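You operate a simulated robot arm through the tools that you are given. There is no shell and no other tool. Be economical: measure what you need, move in short steps, check, and stop when the job is done.

You run a simulated robot arm. Do the job below in one go: nothing can be reset, and whatever is moved stays where it is left.

## Task
Draw the slipped handlebar out to its stop and clamp it again.
Fine: tighten the red knob first, so that the grip stays at the white ring; then open the clamp.

Only the result counts: the job must be done as asked and must still hold three seconds after the hand-in. Knocking over, shifting, dropping, spilling or breaking anything else fails it.

## Robot
A 7-joint arm with a two-finger parallel gripper, fixed in place. Base frame: the origin is at the foot of the arm, x ahead of it, y to its left, z up; the work surface is at about z = 880. Readings come in mm, degrees, newtons and seconds.
With the tool pointing down near the work surface it reaches from about 300 to 700 mm from the base axis. Its first joint turns from -66.0 to 66.0 degrees. Payload 1.57 kg.
Tool frame: the origin (TCP) lies between the finger pads and is the grasp point; the fingertips stand 30 mm ahead of it; z points along the fingers, y is the line along which they close. Largest opening 110 mm; finger width 24, thickness 12; the body of the gripper, 48 by 112 mm, starts 78 mm behind the TCP.
Orientation is that of the tool frame in the base frame, as a unit quaternion [x, y, z, w]. With the fingers straight down and closing along the base's y, the tool's x points along the base's -x, its y along +y and its z along -z.

## Interface
- The arm moves only by the tool jog_arm. Its argument "plan" is one flat list of numbers, 7 for each row, row after row: the opening, from 0 (shut) to 1 (fully open), then the shift along the tool's x, y, z in mm, then the turn, a rotation vector about the tool's x, y, z in degrees. In form: [hand, dx, dy, dz, ax, ay, az, hand, dx, dy, dz, ax, ay, az, ...]. A call has 1 to 12 rows; each row is the pose to reach, as a shift and turn from the pose commanded when the call began, along the tool's axes at that moment. Each row takes 0.2 s and may step no farther than 50 mm and 8.6 degrees from the row before; otherwise, or with a gripper value out of range, the whole call is refused. Where a pose cannot be reached the arm comes as near as it can. A force on the tool above 70 N (or 10 N above the force at the start of the call, whichever is more), or a blocked arm, ends the call early, and 0.2 s more pass. Each finger travels about 108 mm/s and halts on what it meets, pressing with about 21 N; the grip force reading is that of the motor and also rises with nothing between the fingers. The clock runs only during rows and for 0.2 s after the last one: add rows that repeat a pose to give the fingers time. It gives the time, the measured TCP pose, the force on the tool (base axes), the opening and the grip force at its end, in the units of the frame above (readings bear some noise), with the torque about the TCP (base axes, N m) and any sound that the robot's microphone picked up.
- Cameras (640 x 400 px; columns grow to the right, rows downward): "scene" is fixed at [151.9, -378.5, 1415.8]; the picture's right is [0.89, -0.46, 0.00], its down [-0.21, -0.41, -0.89] and it looks along [0.41, 0.79, -0.46] (base axes); focal length 362 px, centre (320, 200). "wrist" rides on the gripper at [70, 16, -141] in the tool frame; the picture's right is [-0.23, 0.97, 0.00], its down [-0.85, -0.20, -0.48] and it looks along [-0.47, -0.11, 0.88] (tool axes); focal length 222 px, centre (320, 200).
- camera(camera): a new picture of that camera. It takes no simulated time.
- locate(camera, pixels): for up to 12 pixels [column, row] of the newest picture of that camera ("zoom" is the newest enlarged one), the place [x, y, z] in the base frame of the surface seen there, good to about 2 mm. It takes no simulated time.
- close_up(camera, box): a new picture of the part [left, top, right, bottom] of that camera's present view, enlarged. It takes no simulated time.
- finish_job(): hands the job in; it is judged then, once.

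Keep the steps short. Do not move on a guess: measure, check each grasp and each placing, and mend mistakes. In all there are 80 turns and 34 pictures (those below and enlarged ones count). Leave the gripper open and the arm clear of the work at the hand-in unless told otherwise, and finish with a single line.

The tools are called after "Emit:" as a command line: name --argument value ..., lists and objects as JSON in quotes. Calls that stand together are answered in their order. jog_arm: Moves the arm, as the interface text tells. Its arguments: {"type":"object","properties":{"plan":{"type":"array","items":{"type":"number"}}},"required":["plan"]} The other tools are called the same way: camera (camera) takes a picture; locate (camera, pixels) gives the place of the surface under pixels of a picture; close_up (camera, box) takes an enlarged picture of a part of a camera's view; finish_job () hands the job in.

At the start:

```text
clock: 0.0
eef_pos: [387.9, 130.9, 1241.0]
tcp_rot: [0.0, 1.0, 0.0, 0.0]
ft_force: [0.6, 0.5, -0.1]
ft_torque: [-0.02, -0.02, 0.0]
opening: 110.1
grip_force: 0.1
```

scene: 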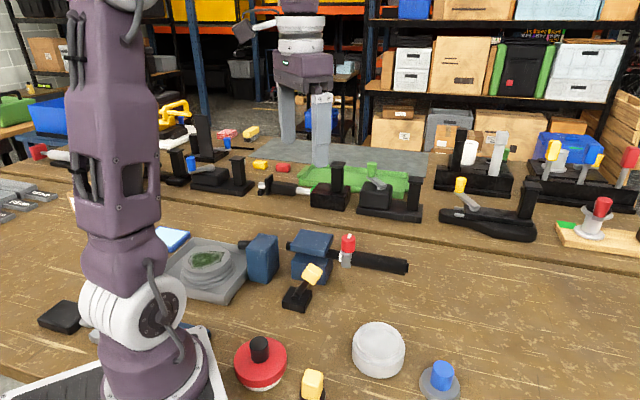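
wrist: 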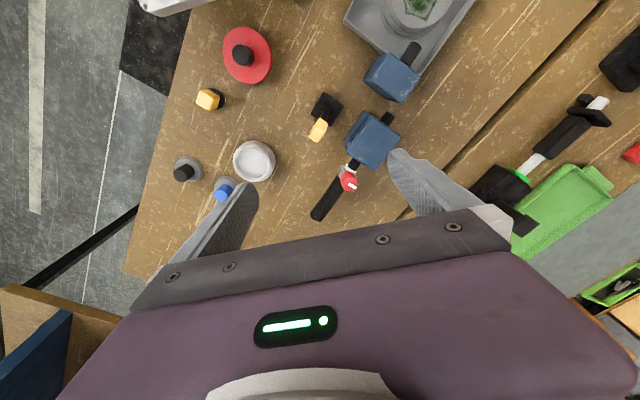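

I start with enlarged views of the handlebar area to identify the bar, the clamp, the red knob and the white ring.

Emit:
close_up --camera "scene" --box '[220, 215, 430, 345]'

Emit:
close_up --camera "wrist" --box '[280, 30, 450, 240]'

```text
3.05 times, centred on (325, 280) of scene
```

zoom: 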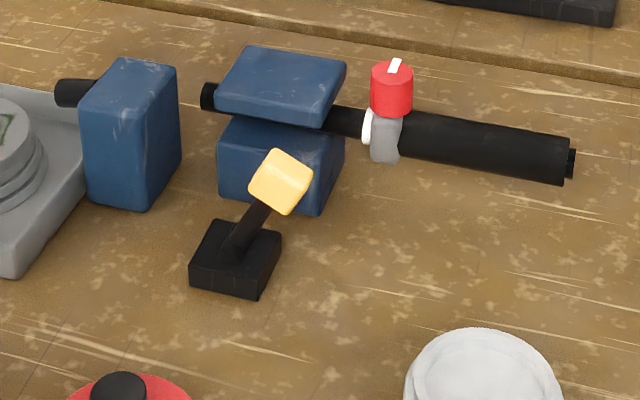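

```text
1.90 times, centred on (365, 135) of wrist
```

zoom: 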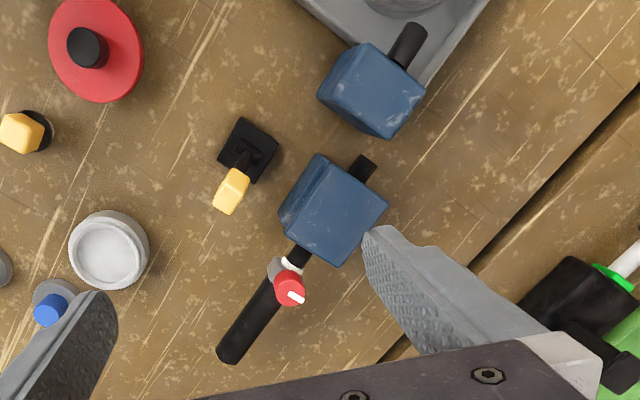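

I see a split blue clamp around (315,255), a yellow lever in front of it, and a bar with a white ring, a red knob on a collar, and a black grip to the right. I measure points in an enlarged scene picture.

Emit:
close_up --camera "scene" --box '[230, 220, 420, 320]'

Emit:
locate --camera "wrist" --pixels '[[349, 181], [353, 166], [316, 216], [340, 193], [372, 140], [387, 118], [318, 131], [327, 107], [392, 76], [413, 48], [325, 205], [305, 170]]'

```text
3.37 times, centred on (325, 270) of scene
```

zoom: 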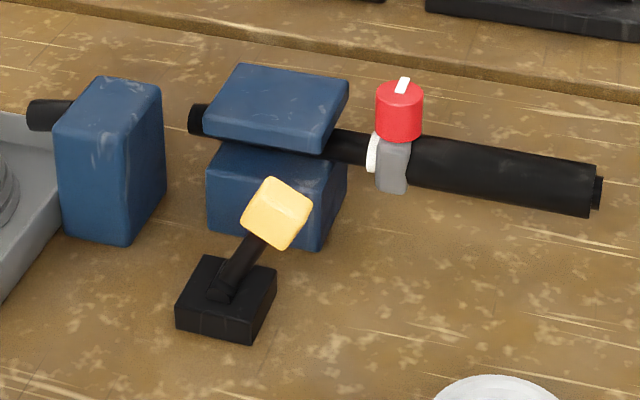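

```text
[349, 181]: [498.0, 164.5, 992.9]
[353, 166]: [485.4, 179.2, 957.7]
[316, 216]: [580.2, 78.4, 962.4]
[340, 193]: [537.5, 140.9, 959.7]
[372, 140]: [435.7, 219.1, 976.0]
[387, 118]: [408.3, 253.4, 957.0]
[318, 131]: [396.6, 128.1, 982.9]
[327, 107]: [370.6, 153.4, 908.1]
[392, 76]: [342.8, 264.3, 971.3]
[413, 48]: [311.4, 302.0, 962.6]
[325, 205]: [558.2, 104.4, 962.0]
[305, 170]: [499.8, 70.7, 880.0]
```

The bar's top is at z≈961 and it runs along about (0.7,-0.7). Next I look at the other fixtures nearby, to be sure which one works the clamp.

Emit:
close_up --camera "scene" --box '[220, 310, 480, 400]'

Emit:
close_up --camera "scene" --box '[270, 225, 370, 315]'

```text
2.46 times, centred on (350, 355) of scene
```

zoom: 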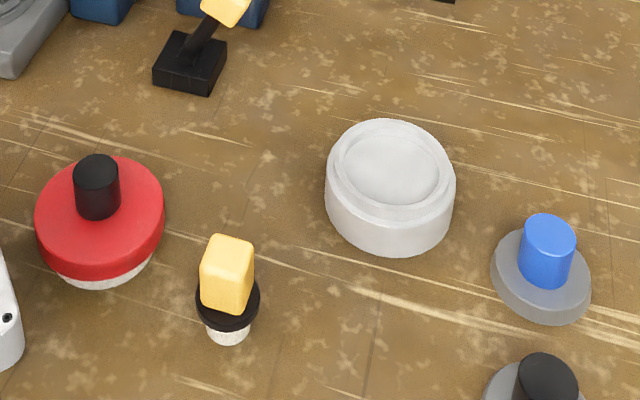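

```text
4.44 times, centred on (320, 270) of scene
```

zoom: 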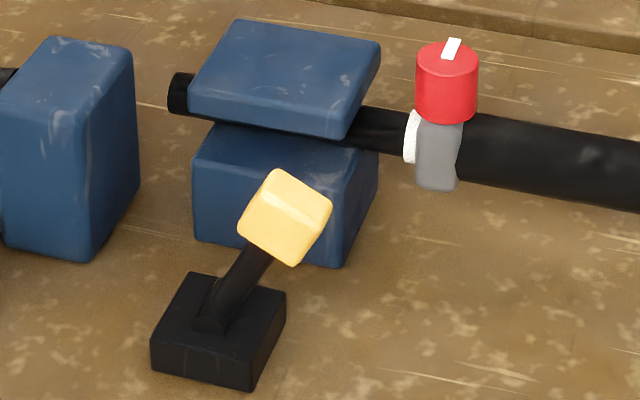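

The picture shows the grip's grey collar against the white ring, with the red knob on top. The yellow lever leans outward along the bar. I measure the knob and lever in this zoom.

Emit:
locate --camera "zoom" --pixels '[[420, 58], [474, 62], [446, 72], [455, 44], [447, 56], [446, 105], [435, 160], [412, 135], [285, 190], [255, 225], [310, 225], [290, 255]]'

Emit:
locate --camera "zoom" --pixels '[[237, 285], [205, 325], [190, 278], [152, 340], [250, 352], [284, 295], [230, 270], [230, 240], [375, 45], [190, 95], [350, 130], [240, 22]]'

```text
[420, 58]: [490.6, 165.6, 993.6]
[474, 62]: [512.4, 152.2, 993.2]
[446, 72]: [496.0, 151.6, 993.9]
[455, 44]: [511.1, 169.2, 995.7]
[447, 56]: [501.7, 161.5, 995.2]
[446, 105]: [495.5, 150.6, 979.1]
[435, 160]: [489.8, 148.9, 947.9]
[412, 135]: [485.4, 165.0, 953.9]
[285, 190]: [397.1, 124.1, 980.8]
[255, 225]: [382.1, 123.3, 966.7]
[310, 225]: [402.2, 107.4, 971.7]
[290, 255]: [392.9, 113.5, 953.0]
```

```text
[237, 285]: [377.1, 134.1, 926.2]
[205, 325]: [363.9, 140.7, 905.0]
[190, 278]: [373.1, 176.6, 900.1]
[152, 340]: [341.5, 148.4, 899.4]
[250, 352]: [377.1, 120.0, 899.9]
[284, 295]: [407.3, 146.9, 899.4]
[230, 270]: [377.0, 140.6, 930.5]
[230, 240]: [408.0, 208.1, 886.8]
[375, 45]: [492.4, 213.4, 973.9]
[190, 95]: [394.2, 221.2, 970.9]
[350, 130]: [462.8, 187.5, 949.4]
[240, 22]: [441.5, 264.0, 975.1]
```

The knob is about 27 mm across, with its centre near (502,160) and top at z 994. I move above it with the finger line along the bar direction (tool turned -45°) and a 55 mm opening, staying high.

Emit:
jog_arm --plan '[0.9, -19, 5, 25, 0, 0, -7.5, 0.8, -38, 10, 50, 0, 0, -15, 0.7, -57, 15, 75, 0, 0, -22.5, 0.6, -76, 20, 100, 0, 0, -30, 0.5, -95, 25, 125, 0, 0, -37.5, 0.5, -114, 29, 150, 0, 0, -45, 0.5, -114, 29, 150, 0, 0, -45]'

Emit:
camera --camera "wrist"

```text
clock: 1.6
eef_pos: [501.3, 160.2, 1090.4]
tcp_rot: [-0.384, 0.924, 0.0, 0.0]
ft_force: [-0.1, 0.3, 0.2]
ft_torque: [0.01, 0.01, 0.01]
opening: 54.7
grip_force: 0.0
```

```text
26 pictures are left
```

wrist: 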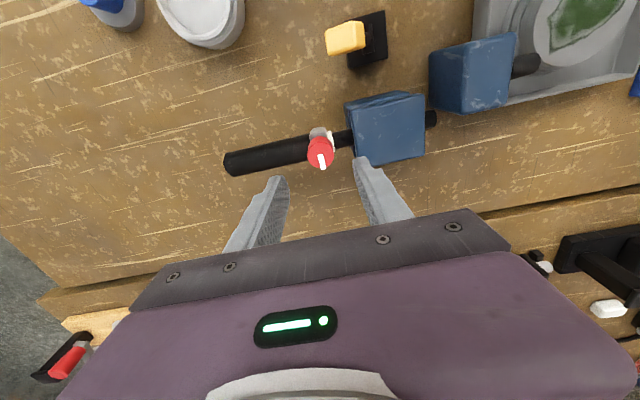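

The knob is at (320,152), between the fingertips. I take its exact centre from an enlarged view.

Emit:
close_up --camera "wrist" --box '[270, 100, 390, 200]'

Emit:
locate --camera "wrist" --pixels '[[308, 151], [332, 151], [320, 140], [320, 163], [321, 152], [318, 131], [331, 138], [323, 160]]'

```text
4.00 times, centred on (330, 150) of wrist
```

zoom: 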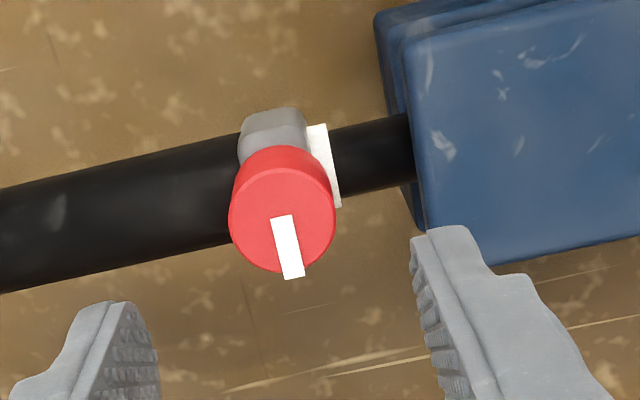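

```text
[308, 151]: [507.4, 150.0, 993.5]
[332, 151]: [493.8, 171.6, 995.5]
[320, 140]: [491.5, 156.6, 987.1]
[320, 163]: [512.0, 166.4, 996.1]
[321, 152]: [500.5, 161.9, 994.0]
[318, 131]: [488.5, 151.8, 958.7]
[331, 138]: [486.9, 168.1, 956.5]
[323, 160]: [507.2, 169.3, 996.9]
```

The knob centre is about (502,161.5). I come down until the TCP is at z≈1001, so the tips are at z≈971, above the bar. Then I close on the knob.

Emit:
jog_arm --plan '[0.5, -1.4, 0.4, 45, 0, 0, 0, 0.5, -1.4, 0.4, 80, 0, 0, 0, 0.5, -1.4, 0.4, 89, 0, 0, 0, 0.5, -1.4, 0.4, 89, 0, 0, 0]'

Emit:
jog_arm --plan '[0.3, 0, 0, 0, 0, 0, 0, 0.2, 0, 0, 0, 0, 0, 0, 0.15, 0, 0, 0, 0, 0, 0, 0.15, 0, 0, 0, 0, 0, 0, 0.15, 0, 0, 0, 0, 0, 0]'

Emit:
close_up --camera "scene" --box '[270, 190, 430, 290]'

```text
clock: 2.6
eef_pos: [500.7, 161.2, 1003.0]
tcp_rot: [-0.383, 0.924, -0.001, 0.001]
ft_force: [0.5, -0.2, -0.1]
ft_torque: [-0.01, 0.03, -0.01]
opening: 54.9
grip_force: 0.0
```

```text
clock: 3.8
eef_pos: [502.2, 161.4, 1002.3]
tcp_rot: [-0.382, 0.924, 0.0, 0.0]
ft_force: [-0.1, -0.7, -3.5]
ft_torque: [-0.26, -0.41, 0.01]
opening: 28.3
grip_force: 38.8
```

```text
4.00 times, centred on (350, 240) of scene
```

zoom: 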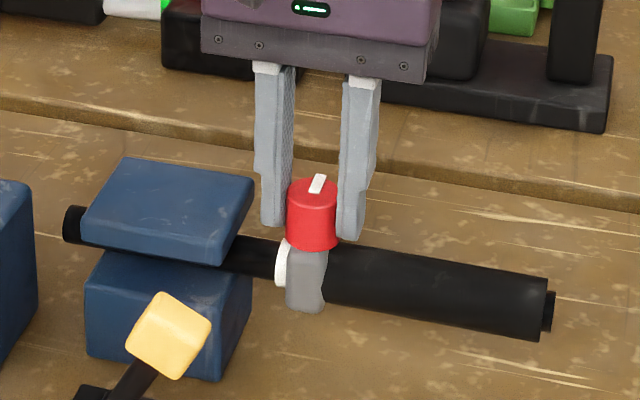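

The fingers hold the knob (28.3 mm). I turn it clockwise seen from above (positive about tool z) by 45° and read torque and sound.

Emit:
jog_arm --plan '[0.15, 0, 0, 0, 0, 0, 7.5, 0.15, 0, 0, 0, 0, 0, 15, 0.15, 0, 0, 0, 0, 0, 22.5, 0.15, 0, 0, 0, 0, 0, 30, 0.15, 0, 0, 0, 0, 0, 37.5, 0.15, 0, 0, 0, 0, 0, 45]'

Emit:
close_up --camera "scene" --box '[270, 190, 430, 290]'

```text
clock: 5.2
eef_pos: [502.4, 162.1, 1002.3]
tcp_rot: [0.001, 1.0, 0.001, 0.001]
ft_force: [-2.0, -1.6, 11.2]
ft_torque: [-0.47, 0.17, 0.02]
opening: 28.2
grip_force: 38.3
```

```text
4.00 times, centred on (350, 240) of scene
```

zoom: 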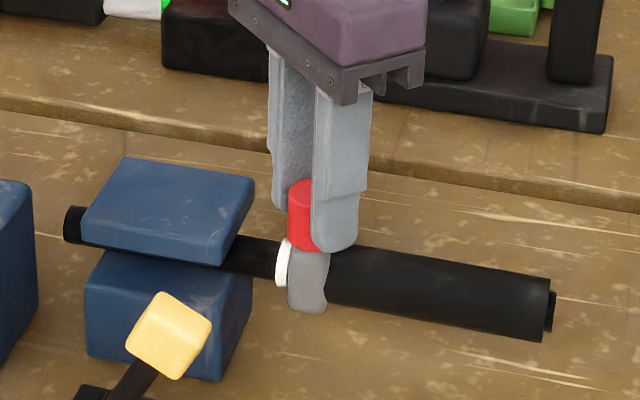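

No torque stop yet. The upward force of 11 N hints that a tip is near the grip, so I turn 52° more while easing up 1.5 mm.

Emit:
jog_arm --plan '[0.15, 0, 0, -1.5, 0, 0, 7.5, 0.15, 0, 0, -1.5, 0, 0, 15, 0.15, 0, 0, -1.5, 0, 0, 22.5, 0.15, 0, 0, -1.5, 0, 0, 30, 0.15, 0, 0, -1.5, 0, 0, 37.5, 0.15, 0, 0, -1.5, 0, 0, 45, 0.15, 0, 0, -1.5, 0, 0, 52]'

Emit:
camera --camera "wrist"

```text
clock: 6.8
eef_pos: [503.2, 162.8, 1002.6]
tcp_rot: [0.439, 0.898, 0.001, 0.001]
ft_force: [11.6, 12.7, -26.3]
ft_torque: [0.1, -0.09, 0.02]
opening: 28.2
grip_force: 38.3
```

```text
22 pictures are left
```

wrist: 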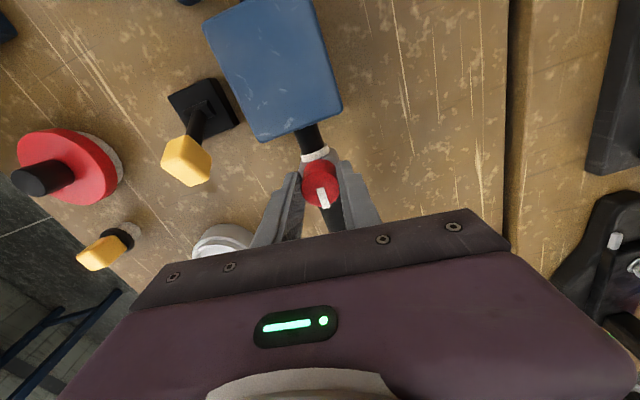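

The knob follows the hand: the mark has turned about 97° and no stop has appeared. I cancel the lift that loaded the tool and keep turning clockwise.

Emit:
jog_arm --plan '[0.15, 0, 0.5, 1.0, 0, 0, 4, 0.15, 0, 0.5, 1.0, 0, 0, 11, 0.15, 0, 0.5, 1.0, 0, 0, 18, 0.15, 0, 0.5, 1.0, 0, 0, 25, 0.15, 0, 0.5, 1.0, 0, 0, 32, 0.15, 0, 0.5, 1, 0, 0, 40]'

```text
clock: 8.2
eef_pos: [502.5, 161.2, 1003.2]
tcp_rot: [0.719, 0.695, 0.0, 0.002]
ft_force: [11.2, 10.5, 6.2]
ft_torque: [0.08, 0.12, 0.59]
opening: 28.6
grip_force: 39.1
```

A torque of 0.59 N m now resists, so this looks like the tight stop after about 137°. I check with a few more degrees.

Emit:
jog_arm --plan '[0.15, 0, 0, 0, 0, 0, 4, 0.15, 0, 0, 0, 0, 0, 8, 0.15, 0, 0, 0, 0, 0, 12]'

Emit:
camera --camera "wrist"

```text
clock: 9.0
eef_pos: [501.4, 160.8, 1002.6]
tcp_rot: [0.788, 0.615, -0.001, 0.0]
ft_force: [1.0, -1.2, 10.2]
ft_torque: [-0.1, -0.46, 0.41]
opening: 29.0
grip_force: 38.8
```

```text
21 pictures are left
```

wrist: 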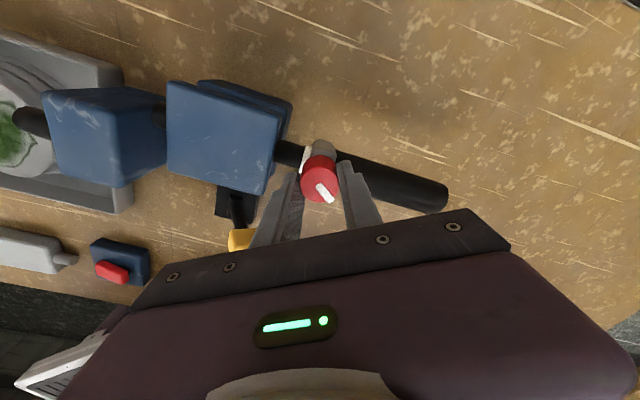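

The mark now lags the fingers by about 20°, so the fingers slip on a knob that has reached its stop. It is tight. I open and lift off.

Emit:
jog_arm --plan '[0.35, 0, 0, 0, 0, 0, 0, 0.5, 0, 0, 0, 0, 0, 0, 0.5, 0, 0, 0, 0, 0, 0, 0.5, 0, 0, -30, 0, 0, 0, 0.5, 0, 0, -75, 0, 0, -7, 0.5, 0, 0, -100, 0, 0, -15, 0.5, 0, 0, -100, 0, 0, -23, 0.5, 0, 0, -100, 0, 0, -31, 0.5, 0, 0, -100, 0, 0, -39, 0.5, 0, 0, -100, 0, 0, -47, 0.5, 0, 0, -100, 0, 0, -55, 0.5, 0, 0, -100, 0, 0, -59]'

Emit:
camera --camera "wrist"

```text
clock: 11.6
eef_pos: [502.3, 160.6, 1102.5]
tcp_rot: [0.382, 0.924, 0.0, 0.0]
ft_force: [-0.6, -0.2, 0.1]
ft_torque: [0.01, -0.02, -0.01]
opening: 54.8
grip_force: 0.1
```

```text
20 pictures are left
```

wrist: 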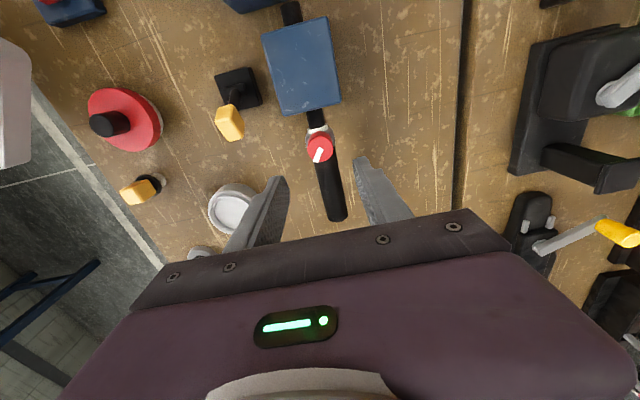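

The knob is set and the grip still sits at the ring. Next I measure the lever and the objects around it.

Emit:
close_up --camera "wrist" --box '[190, 55, 290, 150]'

Emit:
locate --camera "wrist" --pixels '[[228, 117], [218, 118], [242, 125], [231, 136], [238, 96], [238, 70], [262, 100], [220, 108], [232, 190], [125, 120], [265, 110], [320, 150]]'

```text
4.21 times, centred on (240, 102) of wrist
```

zoom: 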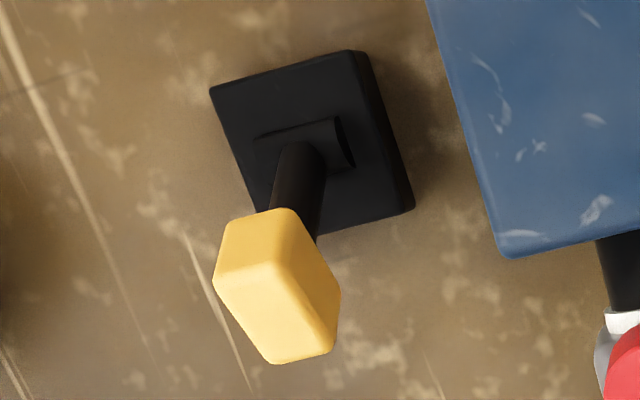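

```text
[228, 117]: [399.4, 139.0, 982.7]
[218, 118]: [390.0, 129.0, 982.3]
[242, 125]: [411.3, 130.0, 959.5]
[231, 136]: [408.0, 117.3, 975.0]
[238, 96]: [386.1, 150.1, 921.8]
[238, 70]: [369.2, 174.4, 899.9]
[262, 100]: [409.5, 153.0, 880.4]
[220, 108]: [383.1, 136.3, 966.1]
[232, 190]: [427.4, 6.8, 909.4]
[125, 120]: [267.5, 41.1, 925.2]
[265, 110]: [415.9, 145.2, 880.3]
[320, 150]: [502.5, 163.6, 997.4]
```

The lever knob is centred near (397,122,968) and its pivot near (375,148,903), so it swings along the bar direction. I close the fingers and come down outside the lever at about (424,96), with the tips at z≈950.

Emit:
jog_arm --plan '[0.2, 5, -45, 0, 0, 0, 0, 0, 9.7, -90, 0, 0, 0, 0, 0, 9.7, -101, 20, 0, 0, 0, 0, 9.7, -101, 65, 0, 0, 0, 0, 9.7, -101, 105, 0, 0, 0, 0, 9.7, -101, 122, 0, 0, 0, 0, 9.7, -101, 122, 0, 0, 0]'

Emit:
close_up --camera "scene" --box '[250, 215, 390, 325]'

```text
clock: 13.2
eef_pos: [423.6, 96.1, 979.4]
tcp_rot: [0.383, 0.924, 0.0, 0.0]
ft_force: [0.3, -0.6, 0.1]
ft_torque: [0.0, 0.02, 0.0]
opening: 0.0
grip_force: 20.9
```

```text
3.64 times, centred on (320, 270) of scene
```

zoom: 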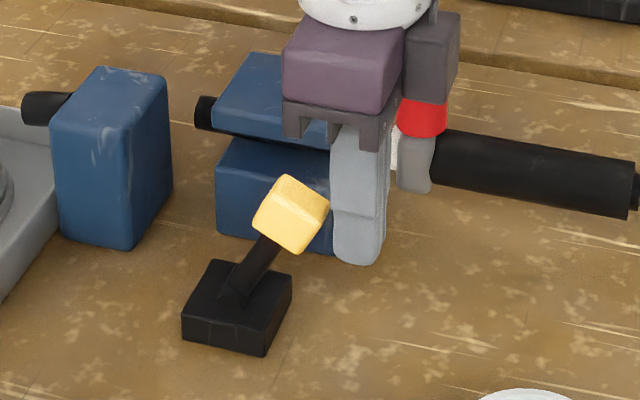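

The closed fingers stand just right of the lever knob. I push it inward along the bar (+tool x) by 45 mm in small steps.

Emit:
jog_arm --plan '[0, 8, 0, 0, 0, 0, 0, 0, 15, 0, 0, 0, 0, 0, 0, 22, 0, 0, 0, 0, 0, 0, 29, 0, 0, 0, 0, 0, 0, 36, 0, 0, 0, 0, 0, 0, 45, 0, 0, 0, 0, 0]'

Emit:
close_up --camera "scene" --box '[250, 215, 390, 325]'

```text
clock: 14.6
eef_pos: [392.1, 126.7, 980.4]
tcp_rot: [0.383, 0.924, 0.001, 0.001]
ft_force: [3.8, -8.1, 14.6]
ft_torque: [-0.26, 0.02, 0.02]
opening: 0.0
grip_force: 21.1
```

```text
3.64 times, centred on (320, 270) of scene
```

zoom: 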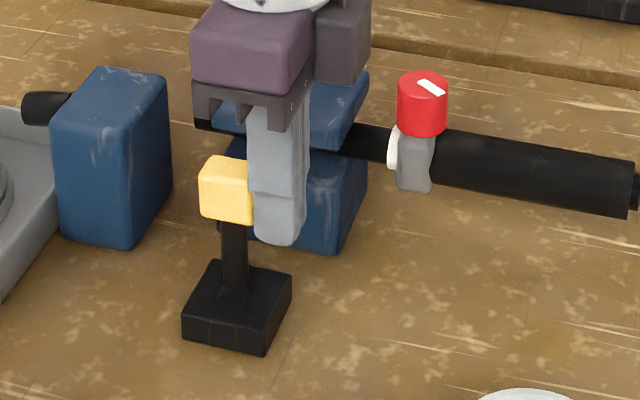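

The lever is upright now. I keep pushing another 40 mm and watch for a stop or a click.

Emit:
jog_arm --plan '[0, 7, 0, 0, 0, 0, 0, 0, 14, 0, 0, 0, 0, 0, 0, 21, 0, 0, 0, 0, 0, 0, 28, 0, 0, 0, 0, 0, 0, 34, 0, 0, 0, 0, 0, 0, 40, 0, 0, 0, 0, 0]'

Emit:
close_up --camera "scene" --box '[250, 215, 390, 325]'

```text
clock: 15.9
eef_pos: [373.1, 148.0, 979.7]
tcp_rot: [0.386, 0.922, -0.001, 0.007]
ft_force: [16.2, -18.4, -1.1]
ft_torque: [-0.42, -0.39, 0.08]
opening: 0.0
grip_force: 21.1
stopped in row 6: the force on the tool passed its limit at 79 N (the readings are from after the stop); the commanded pose is now the measured one
```

```text
3.64 times, centred on (320, 270) of scene
```

zoom: 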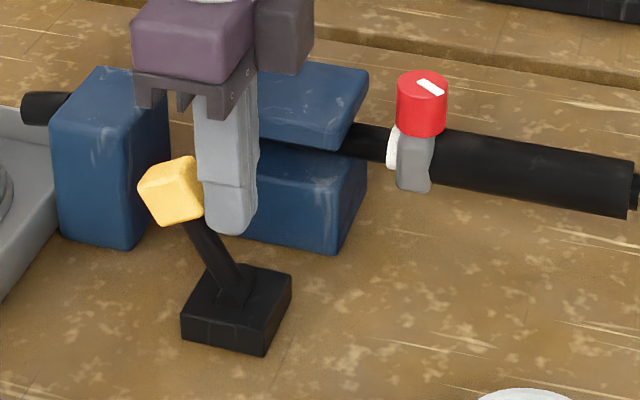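

The lever has reached its other stop, leaning inward. I back off, lift, open, and move above the grip at about (549,111).

Emit:
jog_arm --plan '[0, -15, 0, 0, 0, 0, 0, 0, -15, 0, -45, 0, 0, 0, 0, -15, 0, -90, 0, 0, 0, 0.2, -45, 25, -90, 0, 0, 0, 0.4, -80, 55, -90, 0, 0, 0, 0.6, -118, 80, -90, 0, 0, 0, 0.6, -150, 98, -90, 0, 0, 0, 0.6, -150, 98, -90, 0, 0, 0]'

Emit:
camera --camera "wrist"

```text
clock: 17.7
eef_pos: [545.4, 111.8, 1070.3]
tcp_rot: [0.385, 0.923, -0.001, 0.005]
ft_force: [0.0, -0.2, 0.2]
ft_torque: [0.03, -0.05, 0.01]
opening: 66.0
grip_force: 0.0
```

```text
15 pictures are left
```

wrist: 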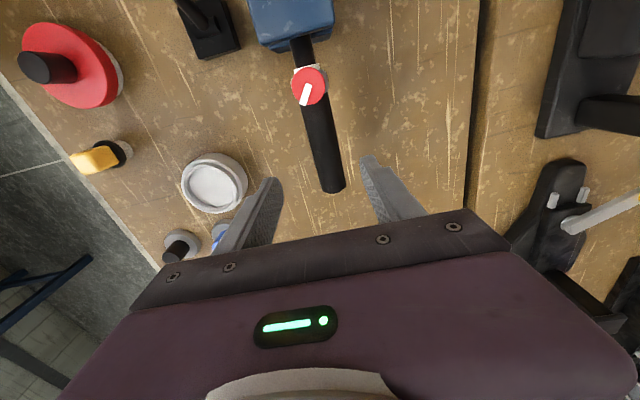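

Emit:
locate --camera "wrist" --pixels '[[318, 120], [330, 165], [332, 186], [315, 155], [340, 155], [305, 115], [330, 113], [300, 50], [306, 84]]'

```text
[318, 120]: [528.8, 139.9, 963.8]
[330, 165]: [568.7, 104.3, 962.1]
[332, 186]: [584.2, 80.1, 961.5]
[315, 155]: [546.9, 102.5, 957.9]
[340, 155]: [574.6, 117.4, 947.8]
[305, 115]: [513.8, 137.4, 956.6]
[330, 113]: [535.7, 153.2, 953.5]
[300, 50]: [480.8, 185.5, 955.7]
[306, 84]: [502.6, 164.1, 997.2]
```

The grip is about 28 mm across, with its axis on x+y≈667 and z≈948. I shift 7 mm in tool y, come down to z≈949 and close on it.

Emit:
jog_arm --plan '[0.6, 0, 7, 20, 0, 0, 0, 0.6, 0, 7, 60, 0, 0, 0, 0.6, 0, 7, 100, 0, 0, 0, 0.6, 0, 7, 121, 0, 0, 0, 0.6, 0, 7, 121, 0, 0, 0]'

Emit:
jog_arm --plan '[0.4, 0, 0, 0, 0, 0, 0, 0.25, 0, 0, 0, 0, 0, 0, 0.15, 0, 0, 0, 0, 0, 0, 0.1, 0, 0, 0, 0, 0, 0, 0.1, 0, 0, 0, 0, 0, 0]'

Emit:
close_up --camera "scene" --box '[230, 205, 430, 325]'

```text
clock: 18.9
eef_pos: [552.1, 116.8, 951.2]
tcp_rot: [0.384, 0.923, -0.001, 0.005]
ft_force: [-0.2, 0.7, 0.1]
ft_torque: [0.02, 0.02, 0.02]
opening: 65.9
grip_force: 0.1
```

```text
clock: 20.1
eef_pos: [551.0, 114.3, 951.0]
tcp_rot: [0.386, 0.923, -0.003, 0.003]
ft_force: [-21.3, -22.5, 0.1]
ft_torque: [-0.34, -0.19, 0.36]
opening: 33.7
grip_force: 40.9
```

```text
3.20 times, centred on (330, 265) of scene
```

zoom: 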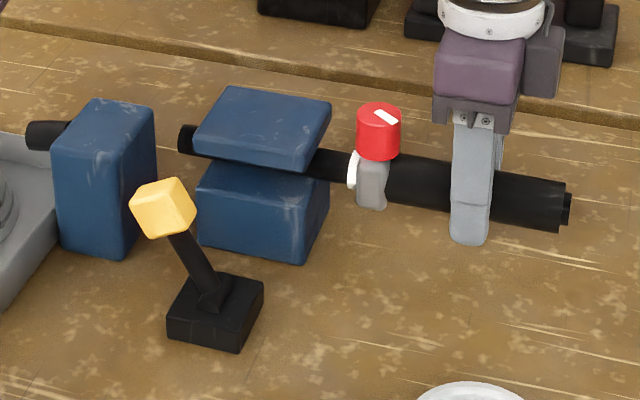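

The grip is held at 33.7 mm. A sideways load shows I am about 2.5 mm off the bar axis, so I shift back 2.3 mm first and then draw outward 10 mm.

Emit:
jog_arm --plan '[0.1, 0, -2.3, 0, 0, 0, 0, 0.1, -3, -2.3, 0, 0, 0, 0, 0.1, -6, -2.3, 0, 0, 0, 0, 0.1, -10, -2.3, 0, 0, 0, 0]'

Emit:
close_up --camera "scene" --box '[230, 205, 430, 325]'

```text
clock: 21.1
eef_pos: [557.3, 106.9, 950.3]
tcp_rot: [0.385, 0.923, -0.001, 0.006]
ft_force: [-13.3, -11.2, 1.4]
ft_torque: [0.22, 0.5, 0.47]
opening: 33.4
grip_force: 41.3
```

```text
3.20 times, centred on (330, 265) of scene
```

zoom: 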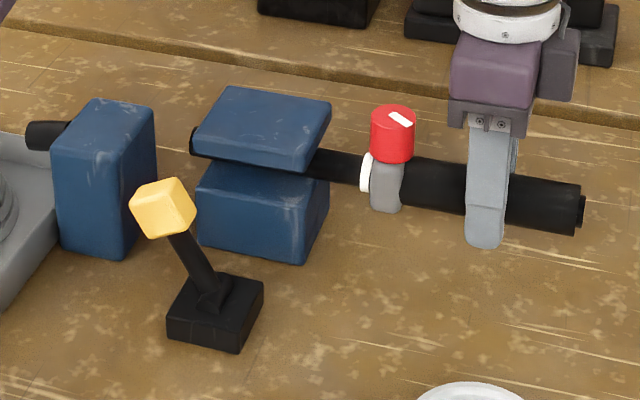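

The bar, ring and grip all moved together, so the clamp is open. I keep drawing in 2.5 mm steps and watch the pull force for the stop. A remaining side load gets another 1 mm correction.

Emit:
jog_arm --plan '[0.1, -2.5, -1, 0, 0, 0, 0, 0.1, -5, -1, 0, 0, 0, 0, 0.1, -7.5, -1, 0, 0, 0, 0, 0.1, -10, -1, 0, 0, 0, 0, 0.1, -12.5, -1, 0, 0, 0, 0, 0.1, -15, -1, 0, 0, 0, 0]'

Emit:
close_up --camera "scene" --box '[230, 205, 430, 325]'

```text
clock: 22.5
eef_pos: [567.1, 97.5, 952.1]
tcp_rot: [0.386, 0.923, 0.0, 0.006]
ft_force: [3.4, 3.6, -2.4]
ft_torque: [0.11, 0.21, 0.41]
opening: 33.1
grip_force: 41.2
```

```text
3.20 times, centred on (330, 265) of scene
```

zoom: 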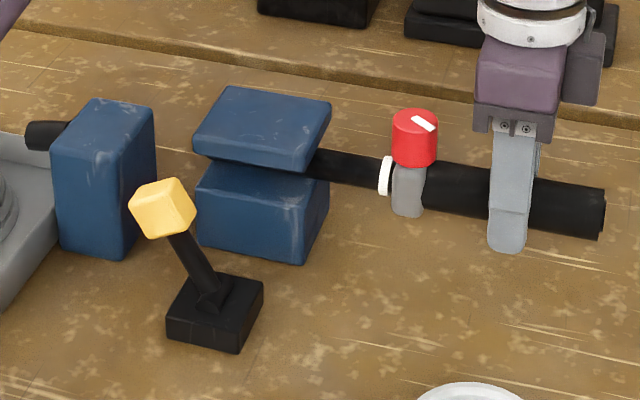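

I check closely whether the collar is still against the white ring or has started to slide.

Emit:
close_up --camera "scene" --box '[325, 230, 425, 290]'

```text
6.40 times, centred on (375, 260) of scene
```

zoom: 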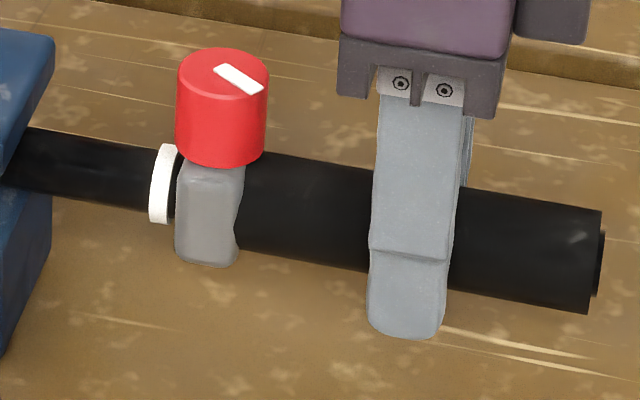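

A thin gap of 1–2 mm seems to show between the ring and the collar. I measure it before pulling further.

Emit:
locate --camera "zoom" --pixels '[[158, 185], [168, 185], [172, 195], [180, 200], [205, 210], [150, 200], [592, 270], [600, 260], [110, 160], [222, 70], [240, 78]]'

Emit:
close_up --camera "wrist" --box '[220, 0, 400, 120]'

```text
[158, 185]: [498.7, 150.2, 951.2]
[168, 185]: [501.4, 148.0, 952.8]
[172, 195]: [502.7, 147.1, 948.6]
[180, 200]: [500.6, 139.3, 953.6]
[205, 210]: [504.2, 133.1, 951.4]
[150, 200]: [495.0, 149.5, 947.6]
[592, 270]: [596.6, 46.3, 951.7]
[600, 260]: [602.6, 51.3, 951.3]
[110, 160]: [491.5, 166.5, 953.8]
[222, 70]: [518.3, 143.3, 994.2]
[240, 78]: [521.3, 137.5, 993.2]
```

```text
3.33 times, centred on (310, 60) of wrist
```

zoom: 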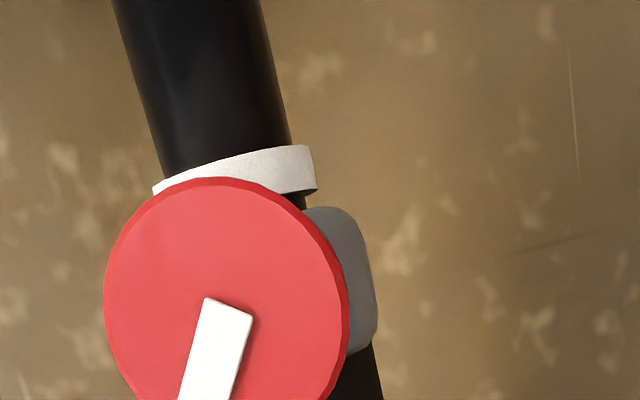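

The gap is now about 2–3 mm. Knob and ring are about 17 mm apart along the bar, against 14.6 before. I pull just 3 mm more and read the force along the bar, to tell a stop from sliding.

Emit:
jog_arm --plan '[0.1, -1, 0, 0, 0, 0, 0, 0.1, -2, 0, 0, 0, 0, 0, 0.1, -3, 0, 0, 0, 0, 0]'

Emit:
close_up --camera "wrist" --box '[220, 0, 400, 120]'

```text
clock: 23.3
eef_pos: [570.4, 94.8, 950.7]
tcp_rot: [0.385, 0.923, 0.0, 0.005]
ft_force: [8.6, 8.9, 0.1]
ft_torque: [0.13, -0.03, 0.28]
opening: 33.5
grip_force: 41.2
```

```text
3.33 times, centred on (310, 60) of wrist
```

zoom: 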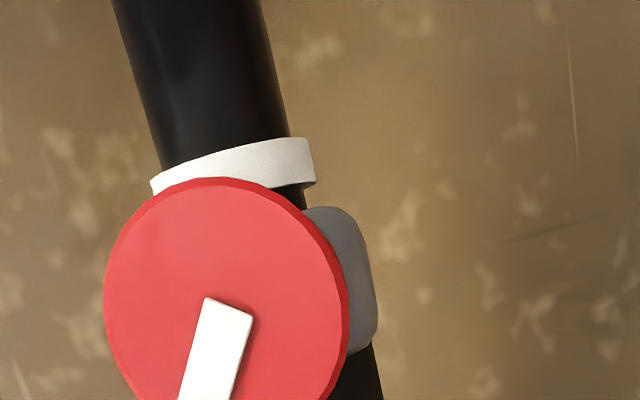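

The ring moved only a little relative to the collar (about 7 px). I locate the ring and knob again to see whether the bar itself still moves.

Emit:
locate --camera "zoom" --pixels '[[230, 165], [290, 150], [305, 165], [314, 182], [300, 200], [320, 212], [225, 290], [160, 180], [268, 155]]'

Emit:
close_up --camera "scene" --box '[325, 230, 425, 290]'

```text
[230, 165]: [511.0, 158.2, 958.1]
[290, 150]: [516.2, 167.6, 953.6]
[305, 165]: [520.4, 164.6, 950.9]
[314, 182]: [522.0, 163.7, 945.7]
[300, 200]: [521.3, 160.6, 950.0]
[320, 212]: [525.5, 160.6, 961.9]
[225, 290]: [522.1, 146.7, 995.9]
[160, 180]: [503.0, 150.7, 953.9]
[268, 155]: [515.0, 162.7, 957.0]
```

```text
6.40 times, centred on (375, 260) of scene
```

zoom: 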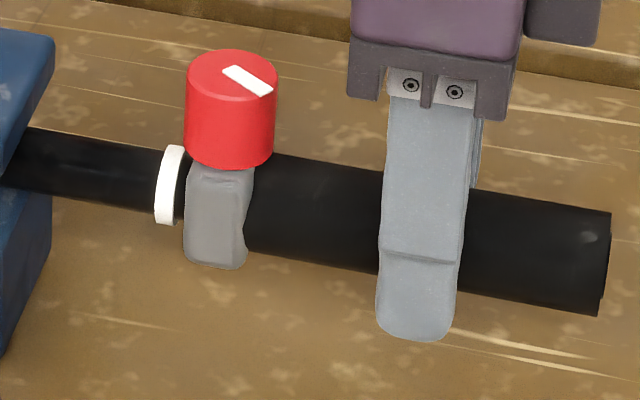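

I locate the ring, knob and sleeve end in this newest scene zoom, to compare with the earlier values.

Emit:
locate --camera "zoom" --pixels '[[163, 185], [173, 185], [177, 195], [186, 200], [211, 210], [231, 73], [240, 80], [600, 270], [605, 260], [212, 225]]'

```text
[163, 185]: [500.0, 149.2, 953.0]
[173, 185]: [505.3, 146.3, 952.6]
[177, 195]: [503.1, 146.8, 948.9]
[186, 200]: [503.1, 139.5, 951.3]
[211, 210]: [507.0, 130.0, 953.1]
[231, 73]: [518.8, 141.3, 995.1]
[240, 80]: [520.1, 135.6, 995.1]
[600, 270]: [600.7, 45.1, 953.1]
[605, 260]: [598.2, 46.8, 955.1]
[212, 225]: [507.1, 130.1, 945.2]
```

The bar still moves (about +2 mm) but the grip moves slightly more, so it creeps on the bar and the gap is now about 3–4 mm. Pulling by the grip is wrong here. I release it and take the bare bar between clamp and ring at s≈222, which is about 50 mm long, so the ring and grip ride along unloaded.

Emit:
jog_arm --plan '[0.35, 0, 1, 0, 0, 0, 0, 0.5, 0, 1, 0, 0, 0, 0, 0.55, 0, 1, 0, 0, 0, 0, 0.55, 0, 1, -45, 0, 0, 0, 0.55, 0, 1, -90, 0, 0, 0, 0.55, 0, 1, -110, 0, 0, 0, 0.55, 40, 1, -110, 0, 0, 0, 0.55, 80, 1, -110, 0, 0, 0, 0.55, 114, 1, -110, 0, 0, 0, 0.55, 114, 1, -110, 0, 0, 0]'

Emit:
close_up --camera "wrist" --box '[220, 80, 420, 220]'

```text
clock: 25.5
eef_pos: [489.0, 176.9, 1059.5]
tcp_rot: [0.385, 0.923, -0.001, 0.005]
ft_force: [-0.1, -0.1, 0.1]
ft_torque: [0.0, -0.03, -0.04]
opening: 60.7
grip_force: 0.1
```

```text
2.86 times, centred on (320, 150) of wrist
```

zoom: 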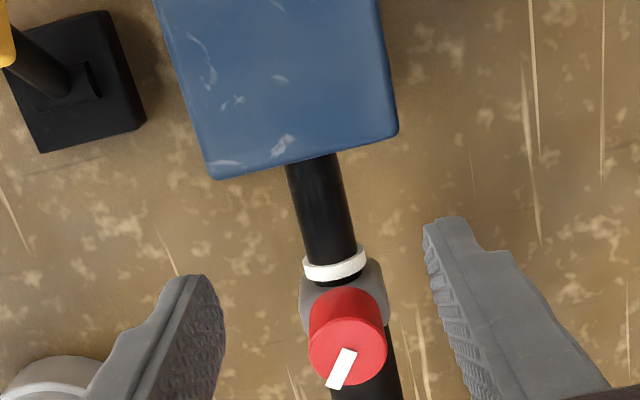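

Emit:
locate --camera "zoom" --pixels '[[395, 132], [220, 177], [300, 172], [315, 170], [325, 235], [310, 265], [335, 268], [362, 255], [318, 281], [335, 286], [348, 345], [345, 215]]'

```text
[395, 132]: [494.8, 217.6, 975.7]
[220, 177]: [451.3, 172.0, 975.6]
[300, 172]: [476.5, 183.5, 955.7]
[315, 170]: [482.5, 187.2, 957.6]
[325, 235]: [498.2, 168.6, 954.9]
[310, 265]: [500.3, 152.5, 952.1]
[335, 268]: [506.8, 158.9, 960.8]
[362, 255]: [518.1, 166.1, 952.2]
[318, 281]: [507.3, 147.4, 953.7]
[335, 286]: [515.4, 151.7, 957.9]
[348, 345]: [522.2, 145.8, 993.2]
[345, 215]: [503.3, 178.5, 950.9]
```

The clamp face is at s≈196, the ring at s≈246–250, and the bar axis is under the TCP (s 220.7). I come down to z≈947 and close on the bar.

Emit:
jog_arm --plan '[0.55, 0, 0, 45, 0, 0, 0, 0.55, 0, 0, 85, 0, 0, 0, 0.55, 0, 0, 112, 0, 0, 0, 0.55, 0, 0, 112, 0, 0, 0, 0.35, 0, 0, 112, 0, 0, 0, 0.2, 0, 0, 112, 0, 0, 0, 0.08, 0, 0, 112, 0, 0, 0, 0.08, 0, 0, 112, 0, 0, 0, 0.08, 0, 0, 112, 0, 0, 0]'

```text
clock: 27.5
eef_pos: [488.1, 176.3, 946.6]
tcp_rot: [0.385, 0.923, -0.001, 0.005]
ft_force: [-2.1, -2.3, -4.4]
ft_torque: [-0.09, -0.04, 0.35]
opening: 21.7
grip_force: 34.7
```

The bar is held at 21.7 mm with little side load. I draw outward 12 mm in small steps and read the force.

Emit:
jog_arm --plan '[0.08, -2, 0, 0, 0, 0, 0, 0.08, -4, 0, 0, 0, 0, 0, 0.08, -6, 0, 0, 0, 0, 0, 0.08, -8, 0, 0, 0, 0, 0, 0.08, -10, 0, 0, 0, 0, 0, 0.08, -12, 0, 0, 0, 0, 0]'

```text
clock: 28.9
eef_pos: [497.3, 167.6, 948.3]
tcp_rot: [0.385, 0.923, -0.002, 0.004]
ft_force: [-7.6, -6.3, -25.0]
ft_torque: [0.07, 0.04, 0.3]
opening: 21.7
grip_force: 34.5
```

The bar moved 12.6 mm with no stop yet. The vertical load is -25 N, so I lower 1.2 mm and continue.

Emit:
jog_arm --plan '[0.08, 0, 0, 1.2, 0, 0, 0, 0.08, -2, 0, 1.2, 0, 0, 0, 0.08, -4, 0, 1.2, 0, 0, 0, 0.08, -6, 0, 1.2, 0, 0, 0, 0.08, -8, 0, 1.2, 0, 0, 0, 0.08, -10, 0, 1.2, 0, 0, 0, 0.08, -12, 0, 1.2, 0, 0, 0]'

```text
clock: 30.5
eef_pos: [505.1, 159.7, 946.2]
tcp_rot: [0.385, 0.923, -0.002, 0.004]
ft_force: [-28.5, 11.2, -1.7]
ft_torque: [0.04, 0.1, 0.17]
opening: 21.5
grip_force: 34.7
```

Now 28 N opposes the pull along the bar, so the stop has probably been reached. I add 2 mm to confirm.

Emit:
jog_arm --plan '[0.08, -1, -0.7, 0, 0, 0, 0, 0.08, -2, -0.7, 0, 0, 0, 0, 0.08, -2, -0.7, 0, 0, 0, 0]'

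Emit:
close_up --camera "scene" --box '[240, 215, 440, 325]'

```text
clock: 31.3
eef_pos: [506.6, 158.4, 947.1]
tcp_rot: [0.385, 0.923, -0.001, 0.005]
ft_force: [-23.9, 15.2, -1.9]
ft_torque: [0.2, 0.21, 0.23]
opening: 21.3
grip_force: 34.3
```

```text
3.20 times, centred on (340, 270) of scene
```

zoom: 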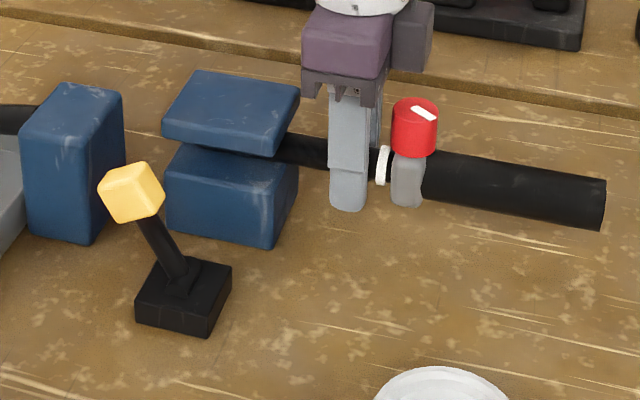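

The force stays at about 28 N while the fingers slip along the bar toward the ring, so the bar is at its stop. I measure the lever's present place for the closing push.

Emit:
locate --camera "zoom" --pixels '[[130, 180], [102, 190], [155, 200], [125, 215], [135, 165], [122, 130], [120, 160], [85, 240], [25, 225], [165, 250], [384, 165], [405, 180]]'

```text
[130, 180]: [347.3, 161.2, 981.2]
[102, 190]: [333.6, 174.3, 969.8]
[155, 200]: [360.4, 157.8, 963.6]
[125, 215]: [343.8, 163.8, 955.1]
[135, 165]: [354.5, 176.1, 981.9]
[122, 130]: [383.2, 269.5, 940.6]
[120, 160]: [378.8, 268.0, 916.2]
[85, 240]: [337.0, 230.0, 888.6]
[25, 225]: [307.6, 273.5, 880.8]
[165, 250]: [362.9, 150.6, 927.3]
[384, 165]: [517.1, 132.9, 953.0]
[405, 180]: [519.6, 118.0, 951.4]
```

The lever knob is now centred at s≈126, with its inner face at s≈110. I release the bar, lift, and move with closed fingers to the inner side of the lever at about (323,199).

Emit:
jog_arm --plan '[0.3, 1.5, 0, 0, 0, 0, 0, 0.5, 1.5, 0, 0, 0, 0, 0, 0.5, 1.5, 0, 0, 0, 0, 0, 0.5, 1.5, 0, -45, 0, 0, 0, 0.5, 1.5, 0, -90, 0, 0, 0, 0.4, 1.5, 0, -112, 0, 0, 0, 0.2, 40, -25, -112, 0, 0, 0, 0, 80, -50, -112, 0, 0, 0, 0, 118, -75, -112, 0, 0, 0, 0, 158, -101, -112, 0, 0, 0, 0, 158, -101, -112, 0, 0, 0]'

Emit:
jog_arm --plan '[0, 0, 0, 40, 0, 0, 0, 0, 0, 0, 70, 0, 0, 0, 0, 0, 0, 80, 0, 0, 0]'

```text
clock: 33.7
eef_pos: [323.7, 198.1, 1057.8]
tcp_rot: [0.385, 0.923, -0.001, 0.005]
ft_force: [-0.4, 0.8, 0.2]
ft_torque: [0.01, 0.0, 0.05]
opening: 0.2
grip_force: 20.9
```

```text
clock: 34.5
eef_pos: [323.2, 199.7, 976.9]
tcp_rot: [0.385, 0.923, 0.0, 0.006]
ft_force: [0.3, 0.1, 0.5]
ft_torque: [0.01, -0.01, -0.01]
opening: 0.0
grip_force: 21.0
```

I'm in place at s≈87, with the lever to the outside. I push outward (−tool x) until the lever meets its closed stop, expected after about 74 mm.

Emit:
jog_arm --plan '[0, -7, 0, 0, 0, 0, 0, 0, -14, 0, 0, 0, 0, 0, 0, -21, 0, 0, 0, 0, 0, 0, -28, 0, 0, 0, 0, 0, 0, -35, 0, 0, 0, 0, 0, 0, -42, 0, 0, 0, 0, 0, 0, -49, 0, 0, 0, 0, 0, 0, -56, 0, 0, 0, 0, 0, 0, -62, 0, 0, 0, 0, 0, 0, -68, 0, 0, 0, 0, 0, 0, -73, 0, 0, 0, 0, 0, 0, -78, 0, 0, 0, 0, 0]'

Emit:
close_up --camera "scene" --box '[240, 215, 440, 325]'

```text
clock: 36.0
eef_pos: [353.7, 168.3, 979.4]
tcp_rot: [0.385, 0.923, 0.001, 0.006]
ft_force: [-11.4, -3.3, 28.8]
ft_torque: [-0.21, -0.36, -0.13]
opening: 0.0
grip_force: 21.1
stopped in row 7: the force on the tool passed its limit at 78 N (the readings are from after the stop); the commanded pose is now the measured one
```

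```text
3.20 times, centred on (340, 270) of scene
```

zoom: 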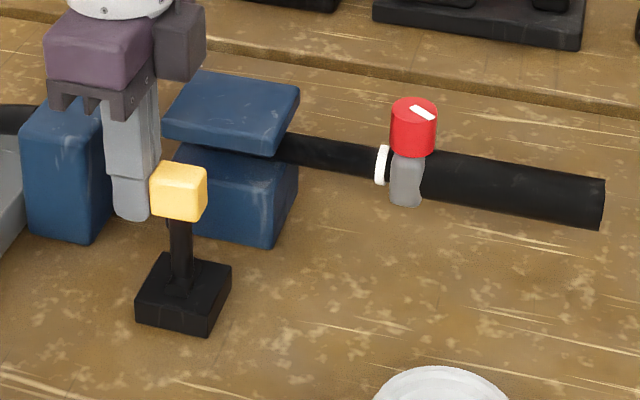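

The lever is upright, and the call stopped at 78 N, partly from friction lifting the fingers (28.8 N up). I relieve upward 2 mm and keep pushing in finer steps.

Emit:
jog_arm --plan '[0, 0, 0, -2, 0, 0, 0, 0, -3, 0, -2, 0, 0, 0, 0, -6, 0, -2, 0, 0, 0, 0, -9, 0, -2, 0, 0, 0, 0, -12, 0, -2, 0, 0, 0, 0, -15, 0, -2, 0, 0, 0, 0, -18, 0, -2, 0, 0, 0, 0, -21, 0, -2, 0, 0, 0, 0, -24, 0, -2, 0, 0, 0, 0, -27, 0, -2, 0, 0, 0, 0, -30, 0, -2, 0, 0, 0, 0, -33, 0, -2, 0, 0, 0]'

```text
clock: 38.6
eef_pos: [375.3, 147.5, 981.5]
tcp_rot: [0.383, 0.924, 0.002, 0.005]
ft_force: [-25.3, 28.3, 2.5]
ft_torque: [0.84, 0.32, 0.03]
opening: 0.0
grip_force: 21.0
```

The TCP is at s≈161, the expected end position, with 38 N resisting. I push 3 mm more to make sure it is seated, and look.

Emit:
jog_arm --plan '[0, -1.5, 0, 0, 0, 0, 0, 0, -3, 0, 0, 0, 0, 0]'

Emit:
close_up --camera "scene" --box '[240, 215, 440, 325]'

```text
clock: 39.2
eef_pos: [375.1, 148.6, 980.3]
tcp_rot: [0.383, 0.924, 0.002, 0.003]
ft_force: [-45.7, 50.9, 6.7]
ft_torque: [0.87, 1.21, 0.04]
opening: 0.0
grip_force: 20.7
```

```text
3.20 times, centred on (340, 270) of scene
```

zoom: 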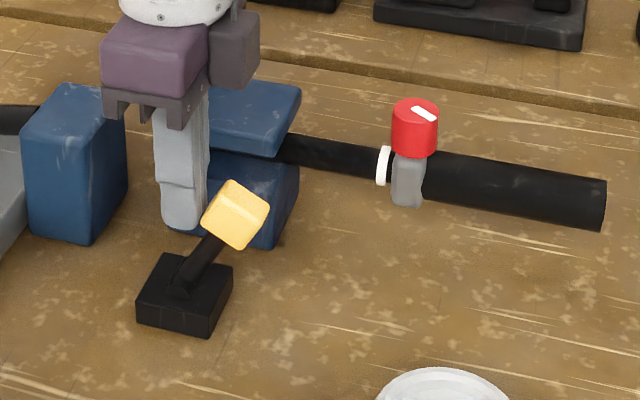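

The lever is closed again. Next I measure the gap between ring and collar in this picture.

Emit:
locate --camera "zoom" --pixels '[[381, 165], [387, 165], [395, 175], [408, 185], [414, 107], [414, 112], [600, 205], [480, 185], [540, 185], [340, 150], [600, 190]]'

```text
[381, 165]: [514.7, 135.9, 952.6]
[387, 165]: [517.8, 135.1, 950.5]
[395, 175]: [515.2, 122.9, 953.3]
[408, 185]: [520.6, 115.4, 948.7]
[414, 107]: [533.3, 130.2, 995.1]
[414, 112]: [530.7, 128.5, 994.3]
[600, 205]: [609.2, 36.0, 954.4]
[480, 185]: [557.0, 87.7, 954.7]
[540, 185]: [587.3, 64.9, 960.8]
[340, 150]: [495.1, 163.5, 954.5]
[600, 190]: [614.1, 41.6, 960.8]
```

Gap about 3 mm (ring s≈269, knob s≈285). With the bar clamped, I can push the grip back to the ring and feel how firmly the knob holds it. I back off the lever, lift, and go above the sleeve at s≈345.

Emit:
jog_arm --plan '[0, 15, 0, 0, 0, 0, 0, 0, 15, 0, -45, 0, 0, 0, 0, 15, 0, -88, 0, 0, 0, 0.1, -25, 20, -88, 0, 0, 0, 0.2, -65, 42, -88, 0, 0, 0, 0.3, -105, 64, -88, 0, 0, 0, 0.5, -145, 84, -88, 0, 0, 0, 0.55, -182, 100, -88, 0, 0, 0, 0.55, -182, 100, -88, 0, 0, 0]'

```text
clock: 41.2
eef_pos: [578.2, 85.4, 1072.6]
tcp_rot: [0.384, 0.923, 0.001, 0.005]
ft_force: [0.5, 0.1, -0.2]
ft_torque: [0.0, 0.01, 0.03]
opening: 60.6
grip_force: 0.2
```

I come down onto the sleeve (1.3 mm sideways correction) and close.

Emit:
jog_arm --plan '[0.55, 0, 1.3, 45, 0, 0, 0, 0.55, 0, 1.3, 90, 0, 0, 0, 0.55, 0, 1.3, 123, 0, 0, 0, 0.55, 0, 1.3, 123, 0, 0, 0, 0.4, 0, 1.3, 123, 0, 0, 0, 0.25, 0, 1.3, 123, 0, 0, 0, 0.15, 0, 1.3, 123, 0, 0, 0, 0.15, 0, 1.3, 123, 0, 0, 0]'

Emit:
jog_arm --plan '[0.1, 1, 0, 0, 0, 0, 0, 0.1, 2, 0, 0, 0, 0, 0, 0.1, 2, 0, 0, 0, 0, 0]'

```text
clock: 43.0
eef_pos: [580.3, 83.3, 948.2]
tcp_rot: [0.385, 0.923, 0.001, 0.006]
ft_force: [-2.7, -3.1, -5.4]
ft_torque: [-0.07, -0.06, 0.26]
opening: 33.2
grip_force: 41.1
```

```text
clock: 43.8
eef_pos: [578.5, 86.4, 948.7]
tcp_rot: [0.385, 0.923, 0.0, 0.006]
ft_force: [-6.9, -9.0, -1.9]
ft_torque: [-0.22, -0.15, 0.21]
opening: 33.1
grip_force: 41.3
```

It moved about 3 mm at almost no force. I push a little more: if the bar is clamped, the ring should stop the grip and the force should rise.

Emit:
jog_arm --plan '[0.1, 1, -0.5, 0, 0, 0, 0, 0.1, 2, -0.5, 0, 0, 0, 0, 0.1, 2.5, -0.5, 0, 0, 0, 0, 0.1, 2.5, -0.5, 0, 0, 0, 0]'

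Emit:
close_up --camera "scene" --box '[240, 215, 440, 325]'

```text
clock: 44.8
eef_pos: [576.1, 87.4, 948.8]
tcp_rot: [0.384, 0.923, 0.002, 0.005]
ft_force: [-7.5, -7.2, -2.3]
ft_torque: [-0.13, -0.04, 0.12]
opening: 33.4
grip_force: 41.8
```

```text
3.20 times, centred on (340, 270) of scene
```

zoom: 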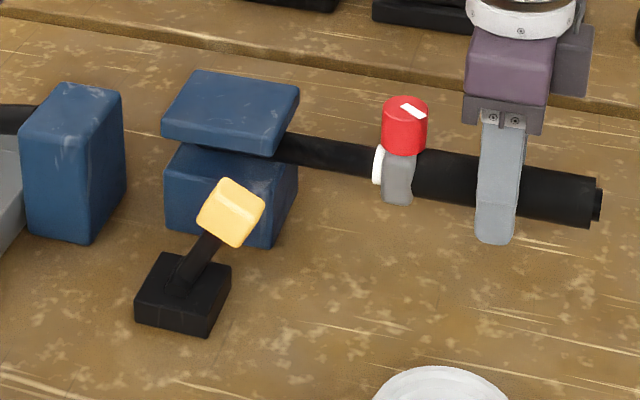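

The bar's tip shows again at the sleeve end, so the gap has closed. But the ring seems to have shifted too. I measure it.

Emit:
locate --camera "zoom" --pixels '[[375, 165], [380, 165], [377, 150], [378, 178], [390, 180], [400, 185], [404, 104], [598, 203], [590, 205], [340, 150], [404, 112]]'

```text
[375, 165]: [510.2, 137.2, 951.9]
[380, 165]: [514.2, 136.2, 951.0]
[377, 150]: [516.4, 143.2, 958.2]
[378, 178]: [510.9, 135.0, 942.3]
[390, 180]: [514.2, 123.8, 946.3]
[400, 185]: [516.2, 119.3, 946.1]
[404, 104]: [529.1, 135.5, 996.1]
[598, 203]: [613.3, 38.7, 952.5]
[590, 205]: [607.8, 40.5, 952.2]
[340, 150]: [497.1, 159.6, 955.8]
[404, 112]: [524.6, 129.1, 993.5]
```

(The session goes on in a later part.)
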